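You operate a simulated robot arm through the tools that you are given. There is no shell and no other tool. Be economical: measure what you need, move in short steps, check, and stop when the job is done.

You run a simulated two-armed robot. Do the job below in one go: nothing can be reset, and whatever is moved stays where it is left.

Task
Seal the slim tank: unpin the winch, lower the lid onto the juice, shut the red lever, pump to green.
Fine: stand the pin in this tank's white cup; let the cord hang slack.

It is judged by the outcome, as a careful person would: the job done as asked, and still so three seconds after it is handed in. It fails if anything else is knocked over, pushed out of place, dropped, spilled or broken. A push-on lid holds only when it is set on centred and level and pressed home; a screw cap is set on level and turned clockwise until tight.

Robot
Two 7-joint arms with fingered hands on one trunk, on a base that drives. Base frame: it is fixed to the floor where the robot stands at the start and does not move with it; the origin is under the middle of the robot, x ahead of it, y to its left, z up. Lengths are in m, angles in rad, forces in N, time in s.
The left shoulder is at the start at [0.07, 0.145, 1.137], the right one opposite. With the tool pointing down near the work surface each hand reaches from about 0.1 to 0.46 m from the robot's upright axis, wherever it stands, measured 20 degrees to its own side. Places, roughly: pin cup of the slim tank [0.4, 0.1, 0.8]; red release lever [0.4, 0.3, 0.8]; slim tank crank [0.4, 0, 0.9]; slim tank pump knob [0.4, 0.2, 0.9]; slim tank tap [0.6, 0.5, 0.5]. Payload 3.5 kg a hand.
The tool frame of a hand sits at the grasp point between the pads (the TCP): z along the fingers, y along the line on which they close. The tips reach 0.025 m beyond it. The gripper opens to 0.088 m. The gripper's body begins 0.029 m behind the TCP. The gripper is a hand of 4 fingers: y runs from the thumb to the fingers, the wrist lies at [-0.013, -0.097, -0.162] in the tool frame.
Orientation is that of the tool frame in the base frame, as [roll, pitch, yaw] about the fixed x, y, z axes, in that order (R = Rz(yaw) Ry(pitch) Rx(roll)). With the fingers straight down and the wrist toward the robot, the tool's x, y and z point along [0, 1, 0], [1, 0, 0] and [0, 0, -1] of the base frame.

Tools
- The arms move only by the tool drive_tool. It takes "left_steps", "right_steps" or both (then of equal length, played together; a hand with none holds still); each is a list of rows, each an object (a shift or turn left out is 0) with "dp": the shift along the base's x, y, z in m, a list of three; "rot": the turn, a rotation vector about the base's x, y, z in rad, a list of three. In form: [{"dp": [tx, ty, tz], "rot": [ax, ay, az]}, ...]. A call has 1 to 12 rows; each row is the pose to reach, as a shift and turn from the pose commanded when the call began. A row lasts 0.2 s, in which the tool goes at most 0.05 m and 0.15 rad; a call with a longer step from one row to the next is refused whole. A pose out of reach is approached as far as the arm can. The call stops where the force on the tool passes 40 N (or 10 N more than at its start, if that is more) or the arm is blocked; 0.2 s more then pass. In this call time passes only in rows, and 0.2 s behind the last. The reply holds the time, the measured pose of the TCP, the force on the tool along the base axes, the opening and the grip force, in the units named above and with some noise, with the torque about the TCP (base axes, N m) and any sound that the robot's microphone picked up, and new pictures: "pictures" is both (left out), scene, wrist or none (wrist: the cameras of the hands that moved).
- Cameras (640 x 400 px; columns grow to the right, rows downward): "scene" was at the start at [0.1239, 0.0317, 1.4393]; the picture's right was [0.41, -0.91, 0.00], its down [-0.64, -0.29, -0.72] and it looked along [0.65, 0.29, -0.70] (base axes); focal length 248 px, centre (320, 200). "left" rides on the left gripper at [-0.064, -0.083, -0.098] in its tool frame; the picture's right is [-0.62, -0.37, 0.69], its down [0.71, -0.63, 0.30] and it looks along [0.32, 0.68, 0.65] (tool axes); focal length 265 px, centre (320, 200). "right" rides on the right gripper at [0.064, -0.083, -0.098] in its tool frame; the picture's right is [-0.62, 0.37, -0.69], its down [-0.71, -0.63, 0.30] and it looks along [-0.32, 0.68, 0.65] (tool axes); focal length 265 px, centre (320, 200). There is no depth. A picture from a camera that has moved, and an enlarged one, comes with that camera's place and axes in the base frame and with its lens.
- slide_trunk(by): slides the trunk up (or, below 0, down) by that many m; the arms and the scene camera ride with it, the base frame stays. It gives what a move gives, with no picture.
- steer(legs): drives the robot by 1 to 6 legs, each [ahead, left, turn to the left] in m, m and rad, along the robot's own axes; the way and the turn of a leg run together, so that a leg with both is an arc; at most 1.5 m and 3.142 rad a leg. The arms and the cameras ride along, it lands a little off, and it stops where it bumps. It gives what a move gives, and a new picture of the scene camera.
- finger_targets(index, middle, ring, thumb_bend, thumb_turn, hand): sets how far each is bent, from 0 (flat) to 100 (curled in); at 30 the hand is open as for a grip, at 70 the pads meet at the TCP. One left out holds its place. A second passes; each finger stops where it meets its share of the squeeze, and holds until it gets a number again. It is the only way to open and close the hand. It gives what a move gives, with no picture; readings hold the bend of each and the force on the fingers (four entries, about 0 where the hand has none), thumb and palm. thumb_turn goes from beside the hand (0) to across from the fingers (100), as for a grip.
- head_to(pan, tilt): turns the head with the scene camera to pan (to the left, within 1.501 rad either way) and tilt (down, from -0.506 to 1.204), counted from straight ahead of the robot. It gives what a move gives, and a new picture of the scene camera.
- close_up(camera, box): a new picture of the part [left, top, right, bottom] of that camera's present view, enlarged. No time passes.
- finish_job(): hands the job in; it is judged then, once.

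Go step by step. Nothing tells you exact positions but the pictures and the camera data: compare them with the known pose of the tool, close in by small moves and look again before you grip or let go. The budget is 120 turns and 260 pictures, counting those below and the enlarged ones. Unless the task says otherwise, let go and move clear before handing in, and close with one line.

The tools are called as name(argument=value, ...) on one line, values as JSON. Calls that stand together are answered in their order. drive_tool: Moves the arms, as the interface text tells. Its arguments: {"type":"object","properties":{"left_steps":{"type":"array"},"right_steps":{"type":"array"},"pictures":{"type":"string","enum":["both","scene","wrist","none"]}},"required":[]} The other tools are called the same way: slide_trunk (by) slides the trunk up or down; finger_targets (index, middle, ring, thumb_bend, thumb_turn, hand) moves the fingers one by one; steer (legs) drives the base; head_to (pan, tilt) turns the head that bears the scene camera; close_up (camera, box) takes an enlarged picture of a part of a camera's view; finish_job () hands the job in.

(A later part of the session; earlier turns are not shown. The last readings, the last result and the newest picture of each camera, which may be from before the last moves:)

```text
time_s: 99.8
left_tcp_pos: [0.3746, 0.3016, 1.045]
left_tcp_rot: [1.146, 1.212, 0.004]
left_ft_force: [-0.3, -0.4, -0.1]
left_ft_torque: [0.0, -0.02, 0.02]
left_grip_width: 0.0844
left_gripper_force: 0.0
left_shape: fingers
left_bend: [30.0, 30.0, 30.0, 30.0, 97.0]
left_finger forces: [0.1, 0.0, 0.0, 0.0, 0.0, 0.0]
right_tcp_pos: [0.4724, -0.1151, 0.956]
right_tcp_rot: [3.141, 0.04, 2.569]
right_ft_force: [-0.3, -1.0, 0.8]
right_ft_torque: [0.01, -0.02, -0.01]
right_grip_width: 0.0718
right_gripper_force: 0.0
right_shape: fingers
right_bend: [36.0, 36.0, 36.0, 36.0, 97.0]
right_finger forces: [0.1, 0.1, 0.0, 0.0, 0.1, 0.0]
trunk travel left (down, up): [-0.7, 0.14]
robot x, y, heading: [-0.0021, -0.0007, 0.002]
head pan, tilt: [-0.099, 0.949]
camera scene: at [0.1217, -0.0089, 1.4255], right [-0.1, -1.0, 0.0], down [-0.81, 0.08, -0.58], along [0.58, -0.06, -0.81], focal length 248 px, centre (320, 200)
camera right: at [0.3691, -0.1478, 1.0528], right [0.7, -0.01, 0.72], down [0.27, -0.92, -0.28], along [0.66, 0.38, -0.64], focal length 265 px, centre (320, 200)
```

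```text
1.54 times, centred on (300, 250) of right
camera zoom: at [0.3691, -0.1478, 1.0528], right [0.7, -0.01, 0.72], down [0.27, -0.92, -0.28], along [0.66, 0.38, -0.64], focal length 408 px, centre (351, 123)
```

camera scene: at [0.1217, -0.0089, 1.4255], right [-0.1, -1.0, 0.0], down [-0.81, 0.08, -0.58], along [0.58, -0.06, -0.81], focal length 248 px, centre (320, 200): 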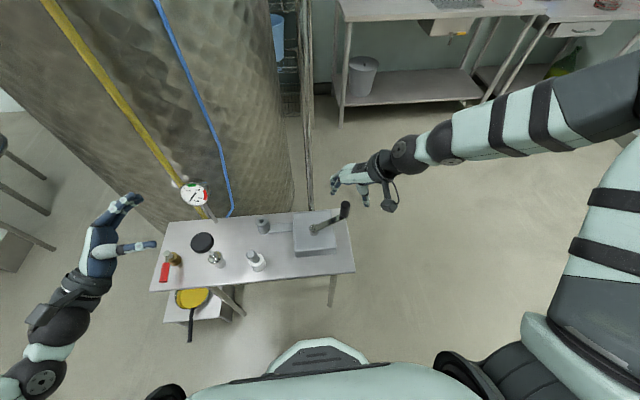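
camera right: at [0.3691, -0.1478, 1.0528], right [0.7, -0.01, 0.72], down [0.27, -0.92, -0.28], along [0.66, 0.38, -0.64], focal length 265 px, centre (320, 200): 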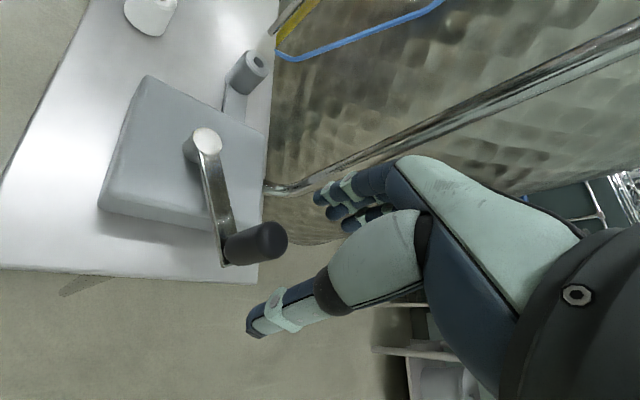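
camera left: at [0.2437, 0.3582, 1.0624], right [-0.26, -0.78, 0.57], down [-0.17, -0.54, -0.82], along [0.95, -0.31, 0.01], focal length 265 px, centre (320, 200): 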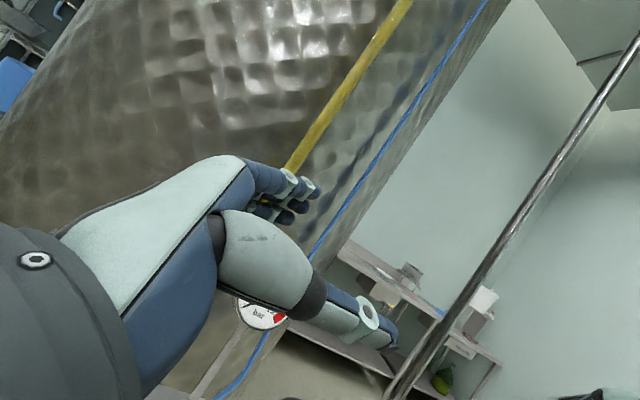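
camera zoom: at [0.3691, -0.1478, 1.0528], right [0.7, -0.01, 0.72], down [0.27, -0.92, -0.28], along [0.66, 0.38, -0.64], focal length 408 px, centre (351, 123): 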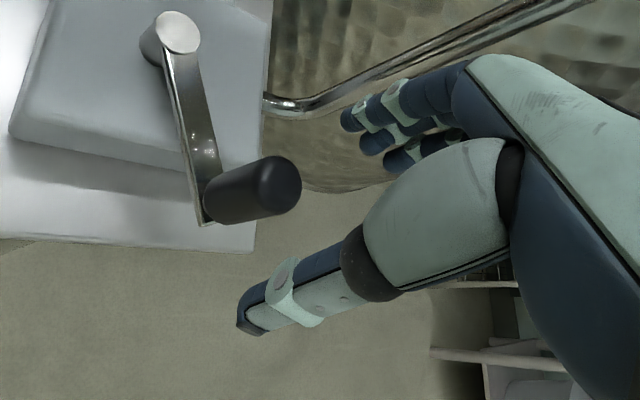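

Knob is at ≈(.471,-.102), crank ~297°. Descend centred on it.

drive_tool(right_steps=[{"dp": [-0.001, 0.013, -0.02]}, {"dp": [-0.001, 0.013, -0.045]}, {"dp": [-0.001, 0.013, -0.067]}], pictures="none")

close_up(camera="right", box=[160, 120, 440, 380])

```text
time_s: 100.6
left_tcp_pos: [0.3754, 0.3015, 1.0436]
left_tcp_rot: [1.14, 1.212, 0.0]
left_ft_force: [0.5, 0.3, -0.4]
left_ft_torque: [-0.01, 0.01, -0.03]
left_grip_width: 0.0844
left_gripper_force: 0.1
left_shape: fingers
left_bend: [30.0, 30.0, 30.0, 30.0, 97.0]
left_finger forces: [0.0, 0.1, 0.0, 0.0, 0.0, 0.1]
right_tcp_pos: [0.4698, -0.1021, 0.8887]
right_tcp_rot: [3.141, 0.039, 2.571]
right_ft_force: [0.9, -0.7, 0.1]
right_ft_torque: [0.01, 0.02, 0.04]
right_grip_width: 0.0715
right_gripper_force: 0.0
right_shape: fingers
right_bend: [36.0, 36.0, 36.0, 36.0, 97.0]
right_finger forces: [0.0, 0.0, 0.0, 0.1, 0.1, 0.1]
trunk travel left (down, up): [-0.7, 0.14]
robot x, y, heading: [-0.0006, -0.0025, 0.002]
head pan, tilt: [-0.099, 0.949]
```

```text
1.54 times, centred on (300, 250) of right
camera zoom: at [0.3678, -0.1344, 0.9855], right [0.7, -0.01, 0.72], down [0.27, -0.92, -0.28], along [0.66, 0.39, -0.64], focal length 408 px, centre (351, 123)
```

zoom: 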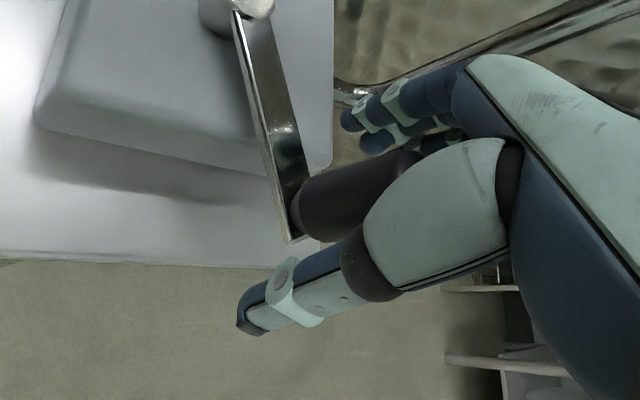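

drive_tool(right_steps=[{"dp": [0.001, 0.006, -0.003]}], pictures="none")

finger_targets(hand="right", index=72, middle=72, ring=72, thumb_bend=69)

```text
time_s: 101.0
left_tcp_pos: [0.3757, 0.3015, 1.0445]
left_tcp_rot: [1.141, 1.212, -0.001]
left_ft_force: [0.1, -0.1, -0.6]
left_ft_torque: [0.02, -0.03, 0.02]
left_grip_width: 0.0847
left_gripper_force: 0.0
left_shape: fingers
left_bend: [30.0, 30.0, 30.0, 30.0, 97.0]
left_finger forces: [0.0, 0.0, 0.0, 0.0, 0.0, 0.0]
right_tcp_pos: [0.4718, -0.0957, 0.8864]
right_tcp_rot: [-3.141, 0.039, 2.57]
right_ft_force: [-0.4, -0.1, 0.5]
right_ft_torque: [-0.01, -0.02, 0.02]
right_grip_width: 0.0716
right_gripper_force: 0.1
right_shape: fingers
right_bend: [36.0, 36.0, 36.0, 36.0, 97.0]
right_finger forces: [0.0, 0.1, 0.0, 0.0, 0.1, 0.0]
trunk travel left (down, up): [-0.7, 0.14]
robot x, y, heading: [-0.004, -0.0018, 0.004]
head pan, tilt: [-0.099, 0.949]
```

```text
time_s: 102.0
left_tcp_pos: [0.3744, 0.2994, 1.045]
left_tcp_rot: [1.143, 1.213, 0.004]
left_ft_force: [-0.1, 0.3, 0.0]
left_ft_torque: [-0.04, 0.01, 0.0]
left_grip_width: 0.0845
left_gripper_force: 0.1
left_shape: fingers
left_bend: [30.0, 30.0, 30.0, 30.0, 97.0]
left_finger forces: [0.0, 0.0, 0.0, 0.0, 0.0, 0.0]
right_tcp_pos: [0.471, -0.0968, 0.8855]
right_tcp_rot: [-3.141, 0.041, 2.568]
right_ft_force: [0.4, -5.4, -1.8]
right_ft_torque: [0.03, -0.08, -0.01]
right_grip_width: 0.0187
right_gripper_force: 8.4
right_shape: fingers
right_bend: [62.0, 71.0, 72.0, 59.0, 97.0]
right_finger forces: [5.5, 1.6, 0.0, 0.0, 10.2, 0.0]
trunk travel left (down, up): [-0.7, 0.14]
robot x, y, heading: [-0.001, -0.0021, -0.002]
head pan, tilt: [-0.099, 0.949]
```

Grip: index, middle, thumb. Follow the circle to ~357°.

drive_tool(right_steps=[{"dp": [0.0185, 0.0127, 0]}, {"dp": [0.0331, 0.0298, 0]}, {"dp": [0.0427, 0.0501, 0]}, {"dp": [0.0468, 0.0721, 0]}], pictures="wrist")

close_up(camera="scene", box=[230, 170, 410, 300])

```text
time_s: 103.0
left_tcp_pos: [0.3708, 0.2965, 1.0475]
left_tcp_rot: [1.15, 1.208, 0.006]
left_ft_force: [-0.3, 0.8, 0.2]
left_ft_torque: [0.03, -0.04, -0.02]
left_grip_width: 0.0847
left_gripper_force: 0.1
left_shape: fingers
left_bend: [30.0, 30.0, 30.0, 30.0, 97.0]
left_finger forces: [0.0, 0.0, 0.0, 0.1, 0.0, 0.0]
right_tcp_pos: [0.5112, -0.0452, 0.8851]
right_tcp_rot: [-3.118, 0.045, 2.555]
right_ft_force: [-19.8, -23.9, 15.9]
right_ft_torque: [0.17, -0.6, 0.17]
right_grip_width: 0.0145
right_gripper_force: 27.9
right_shape: fingers
right_bend: [72.0, 70.0, 72.0, 56.0, 100.0]
right_finger forces: [0.1, 37.6, 6.5, 0.0, 12.5, 0.0]
trunk travel left (down, up): [-0.7, 0.14]
robot x, y, heading: [-0.0032, -0.0025, -0.001]
head pan, tilt: [-0.099, 0.949]
stopped in row 4 (right hand): the force on the tool passed its limit (the readings are from after the stop); the commanded pose is now the measured one
camera right: at [0.4082, -0.0742, 0.982], right [0.7, 0.0, 0.71], down [0.25, -0.93, -0.26], along [0.67, 0.36, -0.66], focal length 265 px, centre (320, 200)
```

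right: 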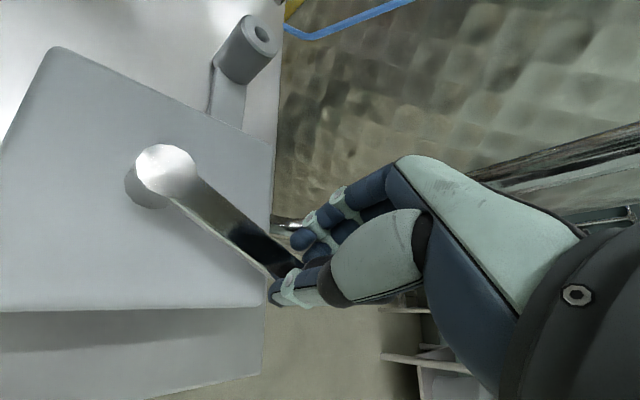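

```text
3.08 times, centred on (320, 235) of scene
camera zoom: at [0.1146, -0.0136, 1.4263], right [-0.1, -0.99, 0.0], down [-0.81, 0.09, -0.59], along [0.58, -0.06, -0.81], focal length 763 px, centre (320, 92)
```

zoom: 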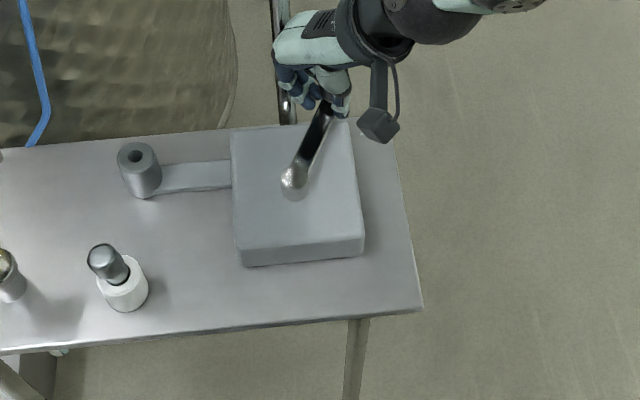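

The fingers jam against the cord pipe behind the winch. Lift off; I'll push the crank arm itself with a single fingertip at a smaller radius to get past the pipe.

drive_tool(right_steps=[{"dp": [-0.005, -0.006, 0.01]}, {"dp": [-0.008, -0.01, 0.03]}, {"dp": [-0.01, -0.012, 0.06]}, {"dp": [-0.02, -0.02, 0.08]}], pictures="none")

finger_targets(hand="right", index=98, middle=62, ring=98, thumb_bend=60)

close_up(camera="right", box=[0, 100, 440, 380])

head_to(pan=0.3, tilt=-0.4)

```text
time_s: 104.0
left_tcp_pos: [0.374, 0.2997, 1.0471]
left_tcp_rot: [1.141, 1.211, -0.003]
left_ft_force: [-0.4, 0.2, -0.4]
left_ft_torque: [-0.01, -0.02, -0.01]
left_grip_width: 0.0847
left_gripper_force: 0.0
left_shape: fingers
left_bend: [30.0, 30.0, 30.0, 30.0, 97.0]
left_finger forces: [0.0, 0.0, 0.0, 0.0, 0.0, 0.0]
right_tcp_pos: [0.495, -0.0588, 0.9644]
right_tcp_rot: [-3.125, 0.044, 2.559]
right_ft_force: [-0.3, 0.6, -0.3]
right_ft_torque: [0.01, -0.01, 0.01]
right_grip_width: 0.0001
right_gripper_force: 0.0
right_shape: fingers
right_bend: [72.0, 72.0, 72.0, 68.0, 98.0]
right_finger forces: [0.0, 0.0, 0.0, 0.0, 0.0, 0.0]
trunk travel left (down, up): [-0.7, 0.14]
robot x, y, heading: [0.0007, 0.0026, -0.0]
head pan, tilt: [-0.099, 0.949]
```

```text
time_s: 105.0
left_tcp_pos: [0.375, 0.3002, 1.044]
left_tcp_rot: [1.139, 1.211, -0.002]
left_ft_force: [-0.3, 0.0, 0.3]
left_ft_torque: [-0.01, -0.06, 0.01]
left_grip_width: 0.0846
left_gripper_force: 0.2
left_shape: fingers
left_bend: [30.0, 30.0, 30.0, 30.0, 97.0]
left_finger forces: [0.0, 0.0, 0.0, 0.1, 0.0, 0.0]
right_tcp_pos: [0.4948, -0.059, 0.9635]
right_tcp_rot: [-3.123, 0.045, 2.558]
right_ft_force: [-0.4, -0.3, 0.4]
right_ft_torque: [0.04, -0.03, -0.01]
right_grip_width: 0.0372
right_gripper_force: 0.1
right_shape: fingers
right_bend: [98.0, 62.0, 98.0, 60.0, 98.0]
right_finger forces: [0.1, 0.1, 0.1, 0.0, 0.0, 0.0]
trunk travel left (down, up): [-0.7, 0.14]
robot x, y, heading: [-0.0023, 0.0035, -0.007]
head pan, tilt: [-0.099, 0.949]
```

```text
1.43 times, centred on (220, 240) of right
camera zoom: at [0.3933, -0.0885, 1.061], right [0.7, -0.01, 0.71], down [0.26, -0.93, -0.26], along [0.66, 0.37, -0.65], focal length 379 px, centre (463, 143)
```

zoom: 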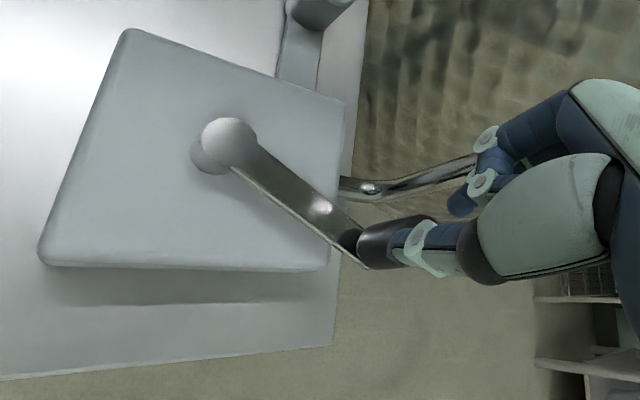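

```text
time_s: 106.5
left_tcp_pos: [0.3754, 0.3002, 1.0452]
left_tcp_rot: [1.141, 1.213, 0.0]
left_ft_force: [0.2, 0.2, -0.1]
left_ft_torque: [-0.01, 0.0, -0.01]
left_grip_width: 0.0849
left_gripper_force: 0.0
left_shape: fingers
left_bend: [30.0, 30.0, 30.0, 30.0, 97.0]
left_finger forces: [0.0, 0.0, 0.0, 0.0, 0.0, 0.0]
right_tcp_pos: [0.4948, -0.0593, 0.9641]
right_tcp_rot: [-3.123, 0.043, 2.557]
right_ft_force: [0.4, -0.2, 0.7]
right_ft_torque: [0.0, -0.01, -0.04]
right_grip_width: 0.0371
right_gripper_force: 0.0
right_shape: fingers
right_bend: [98.0, 62.0, 98.0, 60.0, 98.0]
right_finger forces: [0.0, 0.0, 0.0, 0.0, 0.0, 0.0]
trunk travel left (down, up): [-0.7, 0.14]
robot x, y, heading: [-0.0049, -0.0007, -0.003]
head pan, tilt: [0.3, -0.4]
camera scene: at [0.1186, 0.0191, 1.5422], right [0.29, -0.96, 0.0], down [0.37, 0.11, -0.92], along [0.88, 0.27, 0.39], focal length 248 px, centre (320, 200)
```

scene: 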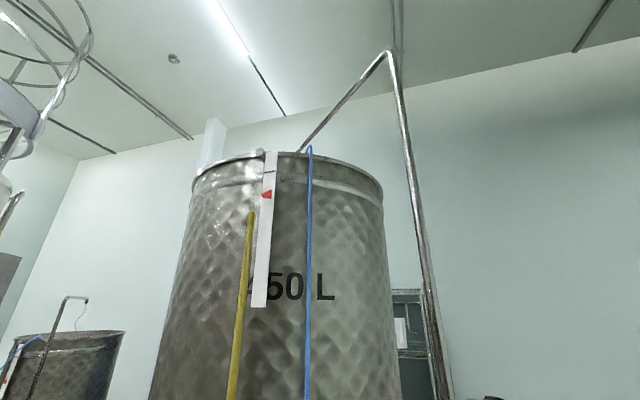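

Pointer is halfway down. Crank at ~325°. Place the middle fingertip behind the arm at ~6 cm radius, tip just above the box.

drive_tool(right_steps=[{"dp": [-0.036, -0.016, 0.0]}, {"dp": [-0.036, -0.016, -0.04]}, {"dp": [-0.036, -0.016, -0.08]}, {"dp": [-0.036, -0.016, -0.092]}], pictures="wrist")

close_up(camera="right", box=[160, 120, 440, 380])

```text
time_s: 107.6
left_tcp_pos: [0.374, 0.3002, 1.0466]
left_tcp_rot: [1.145, 1.21, 0.003]
left_ft_force: [0.1, 0.0, -0.5]
left_ft_torque: [0.0, -0.01, -0.03]
left_grip_width: 0.0845
left_gripper_force: 0.0
left_shape: fingers
left_bend: [30.0, 30.0, 30.0, 30.0, 97.0]
left_finger forces: [0.1, 0.1, 0.0, 0.0, 0.0, 0.0]
right_tcp_pos: [0.465, -0.0685, 0.8799]
right_tcp_rot: [3.132, 0.052, 2.56]
right_ft_force: [-5.9, 1.9, 25.8]
right_ft_torque: [0.33, -0.36, 0.09]
right_grip_width: 0.037
right_gripper_force: 12.8
right_shape: fingers
right_bend: [98.0, 72.0, 98.0, 60.0, 98.0]
right_finger forces: [0.0, 25.9, 0.1, 0.0, 0.1, 0.0]
trunk travel left (down, up): [-0.7, 0.14]
robot x, y, heading: [-0.0044, 0.0019, -0.005]
head pan, tilt: [0.3, -0.4]
stopped in row 4 (right hand): the force on the tool passed its limit (the readings are from after the stop); the commanded pose is now the measured one
camera right: at [0.3605, -0.1009, 0.9737], right [0.68, -0.02, 0.73], down [0.26, -0.93, -0.27], along [0.68, 0.38, -0.63], focal length 265 px, centre (320, 200)
```

right: 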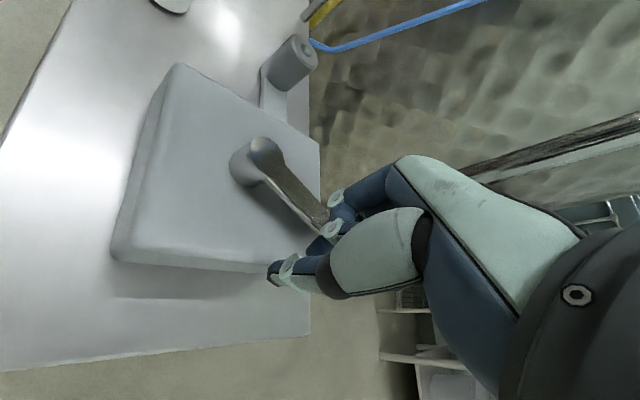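

```text
1.54 times, centred on (300, 250) of right
camera zoom: at [0.3605, -0.1009, 0.9737], right [0.68, -0.02, 0.73], down [0.26, -0.93, -0.27], along [0.68, 0.38, -0.63], focal length 408 px, centre (351, 123)
```

zoom: 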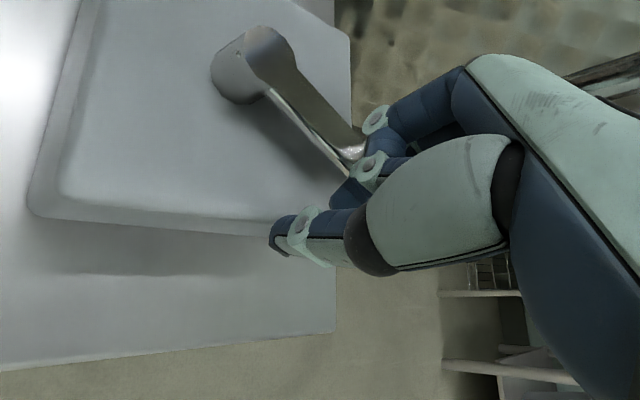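

The middle finger landed on top of the arm. Raise, move further behind, and lower.

drive_tool(right_steps=[{"dp": [0, 0, 0.015]}, {"dp": [-0.013, -0.018, 0.015]}, {"dp": [-0.013, -0.018, 0.0]}, {"dp": [-0.013, -0.018, -0.008]}], pictures="none")

finger_targets(hand="right", middle=66, thumb_bend=68)

close_up(camera="right", box=[160, 120, 440, 380])

```text
time_s: 108.6
left_tcp_pos: [0.3754, 0.3004, 1.0443]
left_tcp_rot: [1.139, 1.213, -0.006]
left_ft_force: [0.4, -0.2, 0.8]
left_ft_torque: [0.0, 0.0, -0.03]
left_grip_width: 0.0845
left_gripper_force: 0.0
left_shape: fingers
left_bend: [30.0, 30.0, 30.0, 30.0, 97.0]
left_finger forces: [0.0, 0.0, 0.0, 0.1, 0.1, 0.1]
right_tcp_pos: [0.4507, -0.0905, 0.8675]
right_tcp_rot: [-3.139, 0.051, 2.555]
right_ft_force: [0.3, -0.5, 0.3]
right_ft_torque: [-0.03, 0.02, 0.0]
right_grip_width: 0.0372
right_gripper_force: 0.1
right_shape: fingers
right_bend: [98.0, 62.0, 98.0, 60.0, 98.0]
right_finger forces: [0.1, 0.1, 0.0, 0.0, 0.0, 0.0]
trunk travel left (down, up): [-0.7, 0.14]
robot x, y, heading: [-0.0025, 0.0032, -0.001]
head pan, tilt: [0.3, -0.4]
```

```text
time_s: 109.6
left_tcp_pos: [0.3765, 0.2996, 1.0444]
left_tcp_rot: [1.14, 1.212, -0.002]
left_ft_force: [0.0, -0.9, -0.5]
left_ft_torque: [0.02, 0.0, -0.02]
left_grip_width: 0.0843
left_gripper_force: 0.0
left_shape: fingers
left_bend: [30.0, 30.0, 30.0, 30.0, 97.0]
left_finger forces: [0.1, 0.0, 0.1, 0.1, 0.0, 0.0]
right_tcp_pos: [0.4508, -0.0903, 0.8683]
right_tcp_rot: [-3.141, 0.052, 2.556]
right_ft_force: [0.4, 0.2, 0.7]
right_ft_torque: [0.03, -0.02, 0.01]
right_grip_width: 0.0343
right_gripper_force: 0.0
right_shape: fingers
right_bend: [98.0, 66.0, 98.0, 68.0, 98.0]
right_finger forces: [0.0, 0.0, 0.1, 0.1, 0.0, 0.0]
trunk travel left (down, up): [-0.7, 0.14]
robot x, y, heading: [0.0033, 0.0006, -0.008]
head pan, tilt: [0.3, -0.4]
```

```text
1.54 times, centred on (300, 250) of right
camera zoom: at [0.3477, -0.1208, 0.9627], right [0.69, -0.01, 0.72], down [0.26, -0.93, -0.26], along [0.68, 0.37, -0.64], focal length 408 px, centre (351, 123)
```

zoom: 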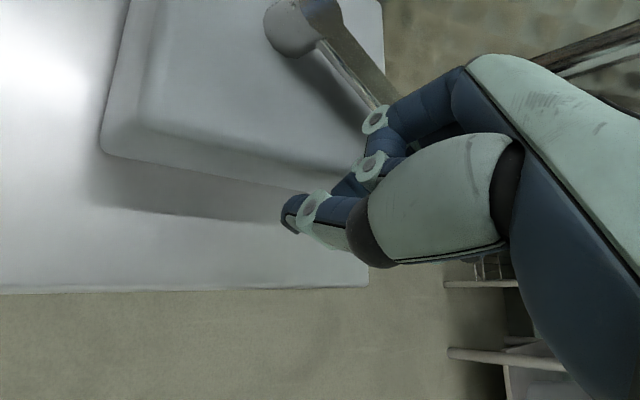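

Now push the arm around past the pipe.

drive_tool(right_steps=[{"dp": [0.0172, 0.0169, 0]}, {"dp": [0.0342, 0.0312, 0]}, {"dp": [0.0453, 0.0504, 0]}, {"dp": [0.0492, 0.0723, 0]}], pictures="both")

```text
time_s: 110.6
left_tcp_pos: [0.374, 0.2992, 1.0459]
left_tcp_rot: [1.145, 1.212, 0.004]
left_ft_force: [0.6, 0.6, -0.1]
left_ft_torque: [-0.03, 0.01, 0.01]
left_grip_width: 0.0844
left_gripper_force: 0.0
left_shape: fingers
left_bend: [30.0, 30.0, 30.0, 30.0, 97.0]
left_finger forces: [0.0, 0.0, 0.1, 0.0, 0.0, 0.1]
right_tcp_pos: [0.5023, -0.0173, 0.8714]
right_tcp_rot: [3.134, 0.059, 2.553]
right_ft_force: [-1.1, -7.6, 16.6]
right_ft_torque: [-0.07, 0.29, -0.04]
right_grip_width: 0.0358
right_gripper_force: 10.6
right_shape: fingers
right_bend: [98.0, 66.0, 98.0, 67.0, 98.0]
right_finger forces: [4.4, 0.1, 0.1, 0.0, 16.4, 0.0]
trunk travel left (down, up): [-0.7, 0.14]
robot x, y, heading: [-0.0031, 0.0016, -0.005]
head pan, tilt: [0.3, -0.4]
camera scene: at [0.116, 0.0188, 1.5428], right [0.29, -0.96, 0.0], down [0.37, 0.11, -0.92], along [0.88, 0.27, 0.39], focal length 248 px, centre (320, 200)
camera right: at [0.3978, -0.0478, 0.9654], right [0.68, -0.02, 0.73], down [0.26, -0.93, -0.27], along [0.68, 0.37, -0.63], focal length 265 px, centre (320, 200)
```

scene: 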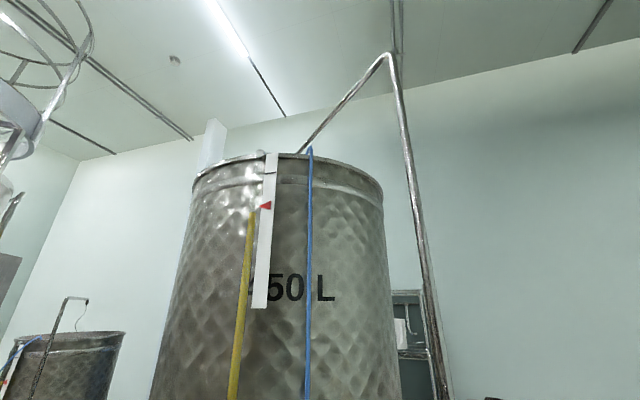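
right: 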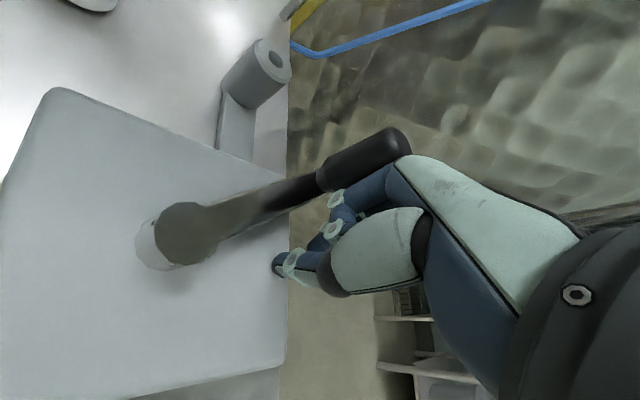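

The crank passed the pipe (~35°), and the pointer is almost at juice level. Continue.

drive_tool(right_steps=[{"dp": [-0.0039, 0.0219, 0.004]}, {"dp": [-0.015, 0.0411, 0.004]}, {"dp": [-0.032, 0.0554, 0.004]}], pictures="both")

close_up(camera="scene", box=[230, 140, 330, 320])

```text
time_s: 111.4
left_tcp_pos: [0.3745, 0.2992, 1.0467]
left_tcp_rot: [1.144, 1.212, 0.002]
left_ft_force: [0.7, 0.0, 0.6]
left_ft_torque: [-0.01, 0.03, -0.01]
left_grip_width: 0.0845
left_gripper_force: 0.0
left_shape: fingers
left_bend: [30.0, 30.0, 30.0, 30.0, 97.0]
left_finger forces: [0.1, 0.0, 0.0, 0.0, 0.1, 0.0]
right_tcp_pos: [0.4702, 0.0382, 0.8706]
right_tcp_rot: [3.141, 0.051, 2.555]
right_ft_force: [4.2, -2.4, 0.1]
right_ft_torque: [-0.03, 0.05, 0.06]
right_grip_width: 0.0344
right_gripper_force: 2.1
right_shape: fingers
right_bend: [98.0, 66.0, 98.0, 68.0, 99.0]
right_finger forces: [1.0, 0.1, 0.0, 0.0, 3.6, 0.1]
trunk travel left (down, up): [-0.7, 0.14]
robot x, y, heading: [-0.0011, 0.0027, 0.001]
head pan, tilt: [0.3, -0.4]
camera scene: at [0.1187, 0.0185, 1.5421], right [0.29, -0.96, 0.0], down [0.37, 0.11, -0.92], along [0.88, 0.27, 0.39], focal length 248 px, centre (320, 200)
camera right: at [0.3656, 0.0074, 0.9669], right [0.69, -0.01, 0.72], down [0.26, -0.93, -0.27], along [0.68, 0.37, -0.64], focal length 265 px, centre (320, 200)
```

scene: 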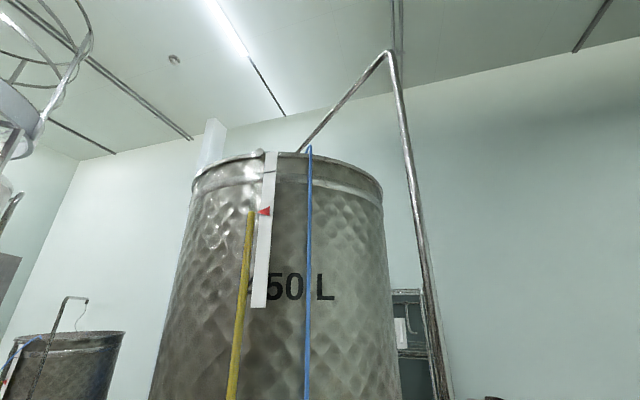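
right: 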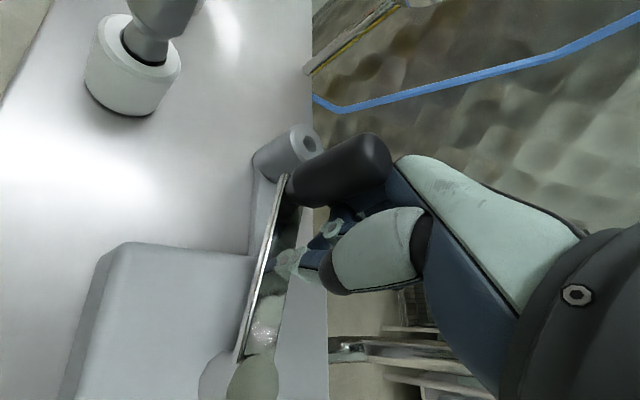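

```text
2.22 times, centred on (280, 230) of scene
camera zoom: at [0.1187, 0.0185, 1.5421], right [0.29, -0.96, 0.0], down [0.37, 0.11, -0.92], along [0.88, 0.27, 0.39], focal length 551 px, centre (409, 133)
```

zoom: 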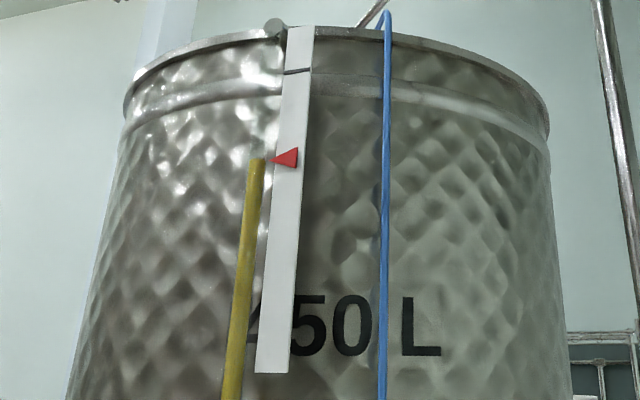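

The pointer is level with the juice. Keep unwinding so the cord goes slack (pointer should stop moving).

drive_tool(right_steps=[{"dp": [-0.0216, 0.0037, 0]}, {"dp": [-0.0424, 0.0037, 0]}, {"dp": [-0.062, -0.0034, 0]}, {"dp": [-0.078, -0.0168, 0]}], pictures="both")

close_up(camera="scene", box=[230, 140, 330, 320])

```text
time_s: 112.4
left_tcp_pos: [0.3762, 0.3001, 1.044]
left_tcp_rot: [1.142, 1.214, -0.003]
left_ft_force: [0.2, 0.3, 0.3]
left_ft_torque: [0.03, -0.05, 0.0]
left_grip_width: 0.0844
left_gripper_force: 0.1
left_shape: fingers
left_bend: [30.0, 30.0, 30.0, 30.0, 97.0]
left_finger forces: [0.1, 0.0, 0.0, 0.0, 0.0, 0.1]
right_tcp_pos: [0.3928, 0.0222, 0.8708]
right_tcp_rot: [3.14, 0.053, 2.554]
right_ft_force: [8.7, 2.7, 7.6]
right_ft_torque: [0.18, 0.17, 0.17]
right_grip_width: 0.0323
right_gripper_force: 7.7
right_shape: fingers
right_bend: [98.0, 66.0, 98.0, 73.0, 100.0]
right_finger forces: [0.0, 0.0, 0.0, 0.0, 15.6, 0.0]
trunk travel left (down, up): [-0.7, 0.14]
robot x, y, heading: [-0.0023, -0.0014, -0.001]
head pan, tilt: [0.3, -0.4]
camera scene: at [0.1206, 0.0185, 1.5421], right [0.29, -0.96, 0.0], down [0.37, 0.11, -0.92], along [0.88, 0.27, 0.39], focal length 248 px, centre (320, 200)
camera right: at [0.2886, -0.0092, 0.9668], right [0.69, -0.02, 0.72], down [0.26, -0.93, -0.27], along [0.68, 0.37, -0.64], focal length 265 px, centre (320, 200)
```

scene: 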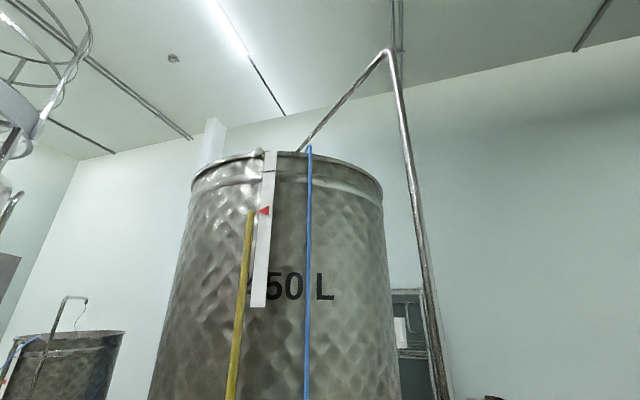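
right: 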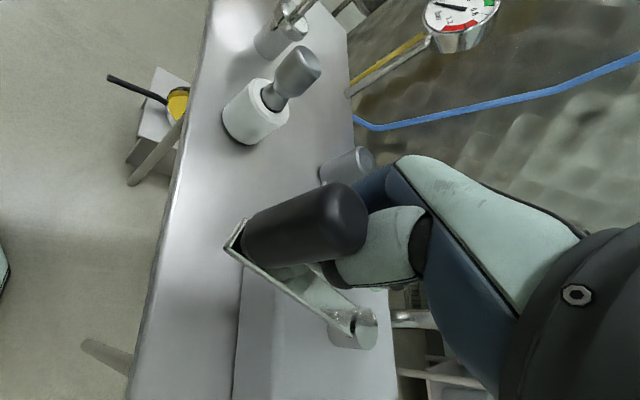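

```text
2.22 times, centred on (280, 230) of scene
camera zoom: at [0.1206, 0.0185, 1.5421], right [0.29, -0.96, 0.0], down [0.37, 0.11, -0.92], along [0.88, 0.27, 0.39], focal length 551 px, centre (409, 133)
```

zoom: 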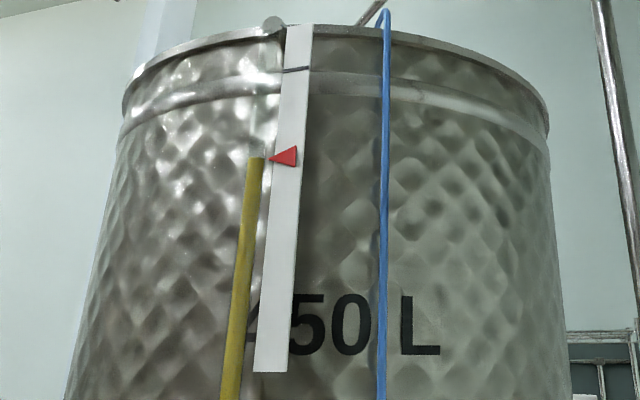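

The pointer no longer moves: the lid floats and the cord is slackening. Turn a bit further for clear slack.

drive_tool(right_steps=[{"dp": [-0.0104, -0.0181, 0.002]}, {"dp": [-0.014, -0.0386, 0.002]}, {"dp": [-0.0104, -0.0591, 0.002]}], pictures="both")

```text
time_s: 113.2
left_tcp_pos: [0.3783, 0.3069, 1.0415]
left_tcp_rot: [1.123, 1.214, -0.019]
left_ft_force: [0.6, 0.0, -0.4]
left_ft_torque: [0.0, 0.05, 0.0]
left_grip_width: 0.0843
left_gripper_force: 0.0
left_shape: fingers
left_bend: [30.0, 30.0, 30.0, 30.0, 97.0]
left_finger forces: [0.0, 0.1, 0.0, 0.0, 0.0, 0.0]
right_tcp_pos: [0.3855, -0.0298, 0.8754]
right_tcp_rot: [3.136, 0.05, 2.557]
right_ft_force: [27.0, 26.9, 8.2]
right_ft_torque: [0.27, 1.94, 0.85]
right_grip_width: 0.0311
right_gripper_force: 37.0
right_shape: fingers
right_bend: [99.0, 62.0, 98.0, 75.0, 99.0]
right_finger forces: [0.1, 9.5, 0.0, 0.0, 65.0, 0.1]
trunk travel left (down, up): [-0.7, 0.14]
robot x, y, heading: [-0.0027, 0.0035, -0.002]
head pan, tilt: [0.3, -0.4]
camera scene: at [0.1249, 0.0276, 1.5416], right [0.29, -0.96, 0.0], down [0.37, 0.11, -0.92], along [0.88, 0.27, 0.38], focal length 248 px, centre (320, 200)
camera right: at [0.282, -0.0611, 0.9697], right [0.69, -0.02, 0.72], down [0.26, -0.93, -0.27], along [0.68, 0.38, -0.63], focal length 265 px, centre (320, 200)
```

scene: 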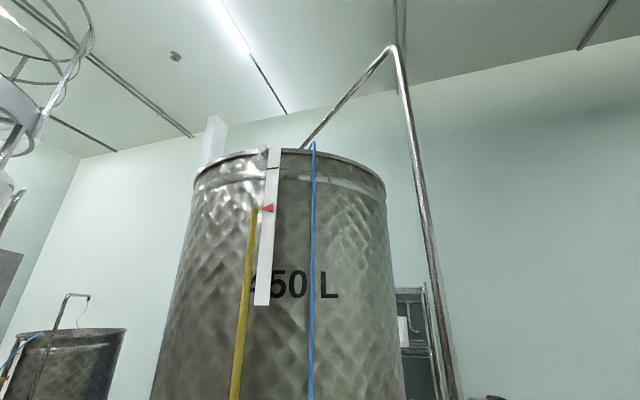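
right: 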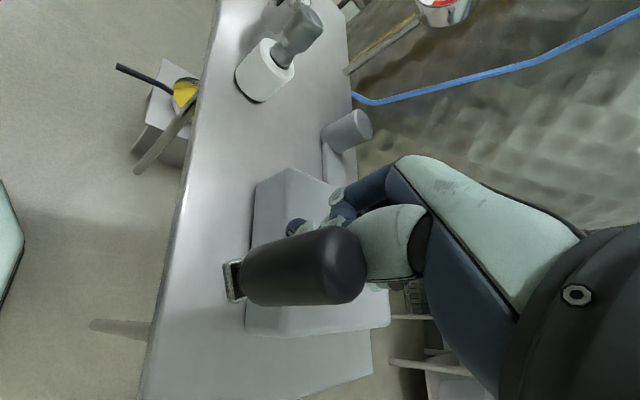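

Lift the right hand off the crank and check the cord.

drive_tool(right_steps=[{"dp": [0.01, 0.012, 0.01]}, {"dp": [0.012, 0.014, 0.04]}, {"dp": [0.012, 0.014, 0.08]}, {"dp": [0.0, -0.02, 0.1]}], pictures="wrist")

close_up(camera="scene", box=[250, 30, 470, 190])

```text
time_s: 114.2
left_tcp_pos: [0.3743, 0.297, 1.0472]
left_tcp_rot: [1.144, 1.211, 0.0]
left_ft_force: [0.0, -0.3, 0.4]
left_ft_torque: [0.02, 0.0, 0.02]
left_grip_width: 0.0845
left_gripper_force: 0.2
left_shape: fingers
left_bend: [30.0, 30.0, 30.0, 30.0, 97.0]
left_finger forces: [0.0, 0.0, 0.1, 0.0, 0.0, 0.0]
right_tcp_pos: [0.3791, -0.0621, 0.9743]
right_tcp_rot: [-3.141, 0.053, 2.554]
right_ft_force: [0.3, 0.1, 0.2]
right_ft_torque: [0.03, 0.0, -0.03]
right_grip_width: 0.0346
right_gripper_force: 0.0
right_shape: fingers
right_bend: [98.0, 66.0, 98.0, 68.0, 97.0]
right_finger forces: [0.1, 0.0, 0.1, 0.0, 0.1, 0.0]
trunk travel left (down, up): [-0.7, 0.14]
robot x, y, heading: [-0.0006, -0.0032, -0.004]
head pan, tilt: [0.3, -0.4]
camera right: at [0.2754, -0.0929, 1.07], right [0.69, -0.02, 0.72], down [0.26, -0.93, -0.27], along [0.68, 0.37, -0.64], focal length 265 px, centre (320, 200)
```

right: 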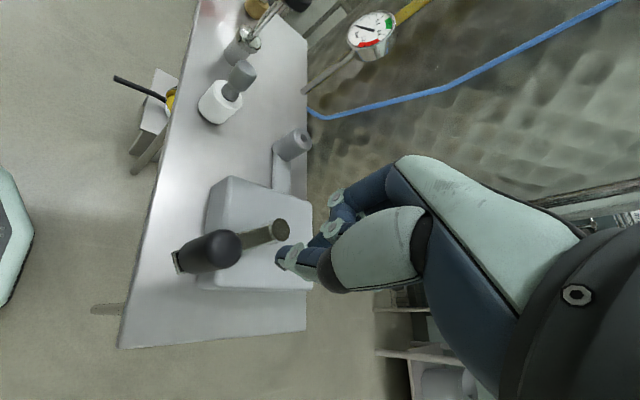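

```text
2.50 times, centred on (360, 110) of scene
camera zoom: at [0.1164, 0.0151, 1.5424], right [0.29, -0.96, 0.0], down [0.37, 0.12, -0.92], along [0.88, 0.27, 0.39], focal length 620 px, centre (220, 425)
```

zoom: 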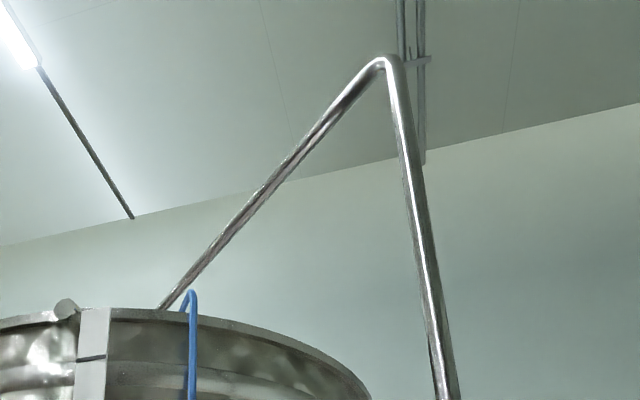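

Slack is ample (>100° of crank after touchdown). Now the red lever: park the right hand and look at the valve closely.

head_to(pan=0.55, tilt=0.95)

close_up(camera="scene", box=[260, 180, 360, 280])

```text
time_s: 115.7
left_tcp_pos: [0.375, 0.2997, 1.0451]
left_tcp_rot: [1.143, 1.21, 0.0]
left_ft_force: [0.3, -0.4, 0.3]
left_ft_torque: [0.01, -0.01, -0.01]
left_grip_width: 0.0847
left_gripper_force: 0.1
left_shape: fingers
left_bend: [30.0, 30.0, 30.0, 30.0, 97.0]
left_finger forces: [0.0, 0.0, 0.1, 0.0, 0.0, 0.1]
right_tcp_pos: [0.3818, -0.0591, 0.9743]
right_tcp_rot: [-3.141, 0.055, 2.556]
right_ft_force: [-0.1, 0.0, 0.2]
right_ft_torque: [0.01, -0.01, 0.01]
right_grip_width: 0.0342
right_gripper_force: 0.0
right_shape: fingers
right_bend: [98.0, 66.0, 98.0, 68.0, 97.0]
right_finger forces: [0.0, 0.0, 0.0, 0.1, 0.0, 0.0]
trunk travel left (down, up): [-0.7, 0.14]
robot x, y, heading: [-0.0036, 0.0014, -0.003]
head pan, tilt: [0.55, 0.949]
camera scene: at [0.1106, 0.0355, 1.4256], right [0.52, -0.85, 0.0], down [-0.69, -0.42, -0.58], along [0.5, 0.3, -0.81], focal length 248 px, centre (320, 200)
```

scene: 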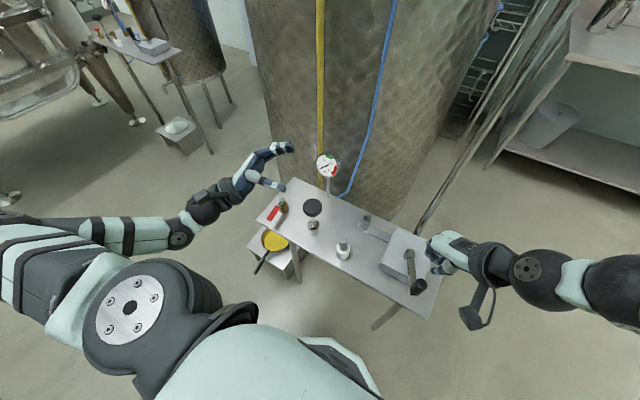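

```text
4.00 times, centred on (310, 230) of scene
camera zoom: at [0.1106, 0.0355, 1.4256], right [0.52, -0.85, 0.0], down [-0.69, -0.42, -0.58], along [0.5, 0.3, -0.81], focal length 992 px, centre (360, 80)
```

zoom: 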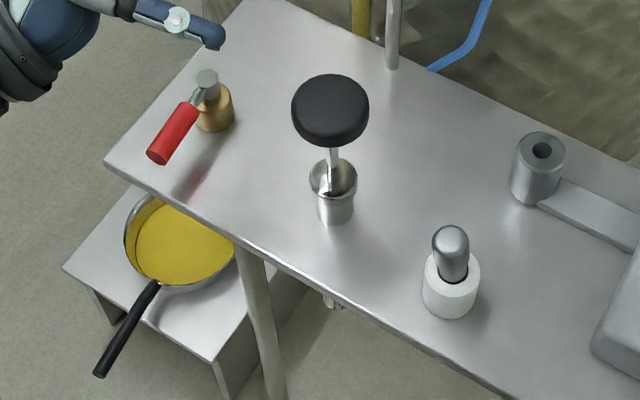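

close_up(camera="scene", box=[70, 0, 230, 100])

close_up(camera="scene", box=[262, 190, 302, 230])

```text
4.00 times, centred on (150, 50) of scene
camera zoom: at [0.1106, 0.0355, 1.4256], right [0.52, -0.85, 0.0], down [-0.69, -0.42, -0.58], along [0.5, 0.3, -0.81], focal length 992 px, centre (1000, 800)
```

zoom: 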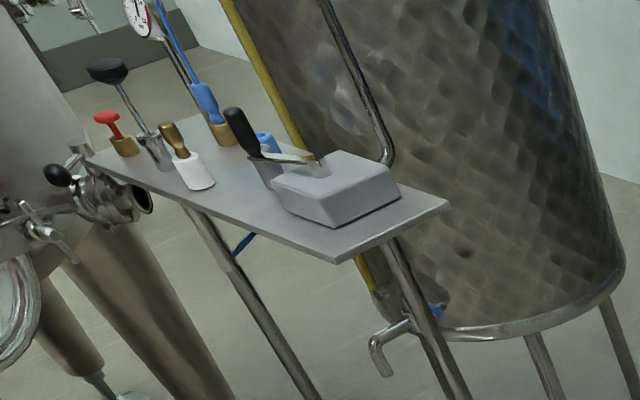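

```text
10.00 times, centred on (282, 210) of scene
camera zoom: at [0.1106, 0.0355, 1.4256], right [0.52, -0.85, 0.0], down [-0.69, -0.42, -0.58], along [0.5, 0.3, -0.81], focal length 2480 px, centre (700, 100)
```

zoom: 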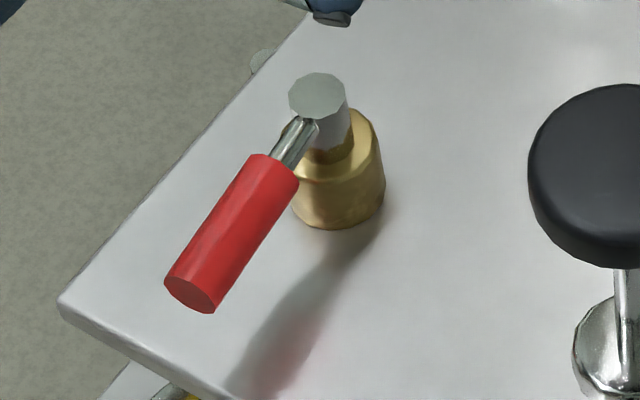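

The lever turns about a vertical spindle and points at the robot; shutting = clockwise quarter turn (toward +y). I'll turn the left hand fingers-down and use a fist to push the handle from its right side.

drive_tool(left_steps=[{"rot": [0.1315, 0.0566, 0]}, {"rot": [0.263, 0.113, 0]}, {"rot": [0.3945, 0.17, 0]}, {"rot": [0.526, 0.226, 0]}, {"rot": [0.6575, 0.283, 0]}, {"rot": [0.789, 0.34, 0]}, {"rot": [0.9205, 0.396, 0]}, {"rot": [1.052, 0.453, 0]}, {"rot": [1.1835, 0.509, 0]}, {"rot": [1.315, 0.566, 0]}, {"rot": [1.4465, 0.622, 0]}, {"rot": [1.578, 0.679, 0]}], pictures="none")

finger_targets(hand="left", index=70, middle=70, ring=70, thumb_bend=68)

close_up(camera="left", box=[0, 0, 640, 400])

```text
time_s: 118.3
left_tcp_pos: [0.3749, 0.2993, 1.0465]
left_tcp_rot: [-3.137, -0.007, 1.649]
left_ft_force: [-0.4, 0.5, 0.1]
left_ft_torque: [0.01, 0.02, -0.02]
left_grip_width: 0.0845
left_gripper_force: 0.1
left_shape: fingers
left_bend: [30.0, 30.0, 30.0, 30.0, 97.0]
left_finger forces: [0.1, 0.1, 0.0, 0.0, 0.0, 0.0]
left hand out of reach, approached as far as the arm can: row 11
right_tcp_pos: [0.3819, -0.0612, 0.9737]
right_tcp_rot: [-3.141, 0.053, 2.555]
right_ft_force: [-0.6, 0.3, -0.7]
right_ft_torque: [0.03, -0.02, 0.0]
right_grip_width: 0.0345
right_gripper_force: 0.1
right_shape: fingers
right_bend: [98.0, 66.0, 98.0, 68.0, 97.0]
right_finger forces: [0.0, 0.0, 0.0, 0.0, 0.0, 0.0]
trunk travel left (down, up): [-0.7, 0.14]
robot x, y, heading: [-0.0003, 0.003, -0.005]
head pan, tilt: [0.55, 0.949]
```

```text
time_s: 119.3
left_tcp_pos: [0.3752, 0.2996, 1.0452]
left_tcp_rot: [-3.139, -0.002, 1.649]
left_ft_force: [0.2, -0.3, -1.3]
left_ft_torque: [-0.03, 0.02, -0.01]
left_grip_width: 0.0009
left_gripper_force: 0.2
left_shape: fingers
left_bend: [70.0, 70.0, 70.0, 68.0, 97.0]
left_finger forces: [0.0, 0.0, 0.0, 0.1, 0.0, 0.0]
right_tcp_pos: [0.38, -0.0593, 0.9742]
right_tcp_rot: [-3.14, 0.051, 2.554]
right_ft_force: [0.2, -0.5, 0.4]
right_ft_torque: [0.0, 0.03, 0.0]
right_grip_width: 0.0343
right_gripper_force: 0.0
right_shape: fingers
right_bend: [98.0, 66.0, 98.0, 68.0, 97.0]
right_finger forces: [0.0, 0.0, 0.1, 0.0, 0.0, 0.0]
trunk travel left (down, up): [-0.7, 0.14]
robot x, y, heading: [-0.0019, 0.001, -0.004]
head pan, tilt: [0.55, 0.949]
```

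```text
1.00 times, centred on (320, 200) of left
camera zoom: at [0.298, 0.2298, 1.1424], right [-0.32, -0.65, -0.69], down [-0.68, 0.66, -0.3], along [0.65, 0.38, -0.66], focal length 265 px, centre (320, 200)
```

zoom: 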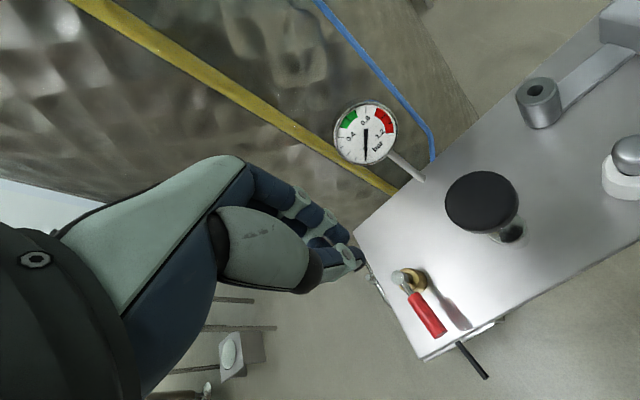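

finger_targets(hand="left", index=98, middle=66, ring=98, thumb_bend=67)

drive_tool(left_steps=[{"dp": [-0.02, 0.011, -0.03]}, {"dp": [-0.02, 0.011, -0.075]}, {"dp": [-0.02, 0.011, -0.115]}, {"dp": [-0.02, 0.011, -0.155]}, {"dp": [-0.02, 0.011, -0.18]}], pictures="wrist")

close_up(camera="scene", box=[250, 160, 350, 260])

```text
time_s: 120.3
left_tcp_pos: [0.3754, 0.3006, 1.0455]
left_tcp_rot: [-3.138, 0.001, 1.651]
left_ft_force: [0.4, -0.3, -0.1]
left_ft_torque: [-0.01, 0.02, 0.02]
left_grip_width: 0.0348
left_gripper_force: 0.1
left_shape: fingers
left_bend: [98.0, 66.0, 98.0, 67.0, 97.0]
left_finger forces: [0.0, 0.0, 0.0, 0.0, 0.1, 0.1]
right_tcp_pos: [0.381, -0.0586, 0.9751]
right_tcp_rot: [3.142, 0.052, 2.554]
right_ft_force: [0.0, 0.3, -0.4]
right_ft_torque: [-0.01, -0.02, -0.02]
right_grip_width: 0.0343
right_gripper_force: 0.0
right_shape: fingers
right_bend: [98.0, 66.0, 98.0, 68.0, 97.0]
right_finger forces: [0.0, 0.0, 0.0, 0.1, 0.1, 0.1]
trunk travel left (down, up): [-0.7, 0.14]
robot x, y, heading: [-0.0061, -0.0036, -0.002]
head pan, tilt: [0.55, 0.949]
```

```text
time_s: 121.5
left_tcp_pos: [0.3548, 0.3101, 0.8641]
left_tcp_rot: [-3.137, 0.0, 1.649]
left_ft_force: [-0.5, -0.8, 1.4]
left_ft_torque: [-0.01, 0.03, -0.03]
left_grip_width: 0.0348
left_gripper_force: 0.1
left_shape: fingers
left_bend: [98.0, 66.0, 98.0, 67.0, 97.0]
left_finger forces: [0.1, 0.0, 0.1, 0.0, 0.0, 0.0]
left hand out of reach, approached as far as the arm can: row 1, 2, 3, 4
right_tcp_pos: [0.381, -0.0592, 0.9747]
right_tcp_rot: [-3.141, 0.053, 2.555]
right_ft_force: [-0.7, 0.6, -0.3]
right_ft_torque: [-0.03, 0.01, 0.0]
right_grip_width: 0.0344
right_gripper_force: 0.0
right_shape: fingers
right_bend: [98.0, 66.0, 98.0, 68.0, 97.0]
right_finger forces: [0.1, 0.0, 0.1, 0.0, 0.0, 0.0]
trunk travel left (down, up): [-0.7, 0.14]
robot x, y, heading: [-0.0011, 0.0011, -0.003]
head pan, tilt: [0.55, 0.949]
camera left: at [0.2781, 0.2407, 0.9615], right [-0.32, -0.65, -0.69], down [-0.69, 0.66, -0.3], along [0.65, 0.38, -0.66], focal length 265 px, centre (320, 200)
```

left: 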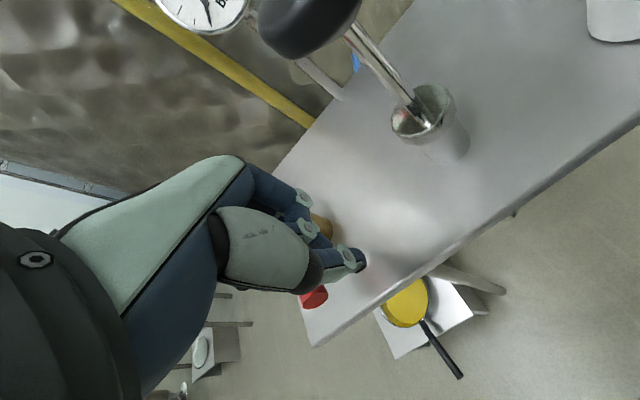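

```text
4.00 times, centred on (300, 210) of scene
camera zoom: at [0.1109, 0.0355, 1.4255], right [0.52, -0.85, 0.0], down [-0.69, -0.42, -0.58], along [0.5, 0.3, -0.81], focal length 992 px, centre (400, 160)
```

zoom: 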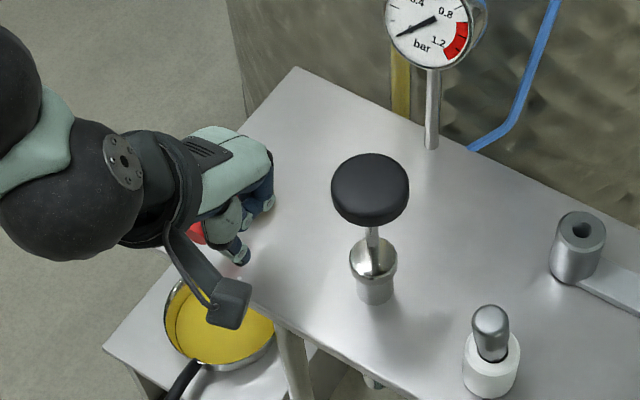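

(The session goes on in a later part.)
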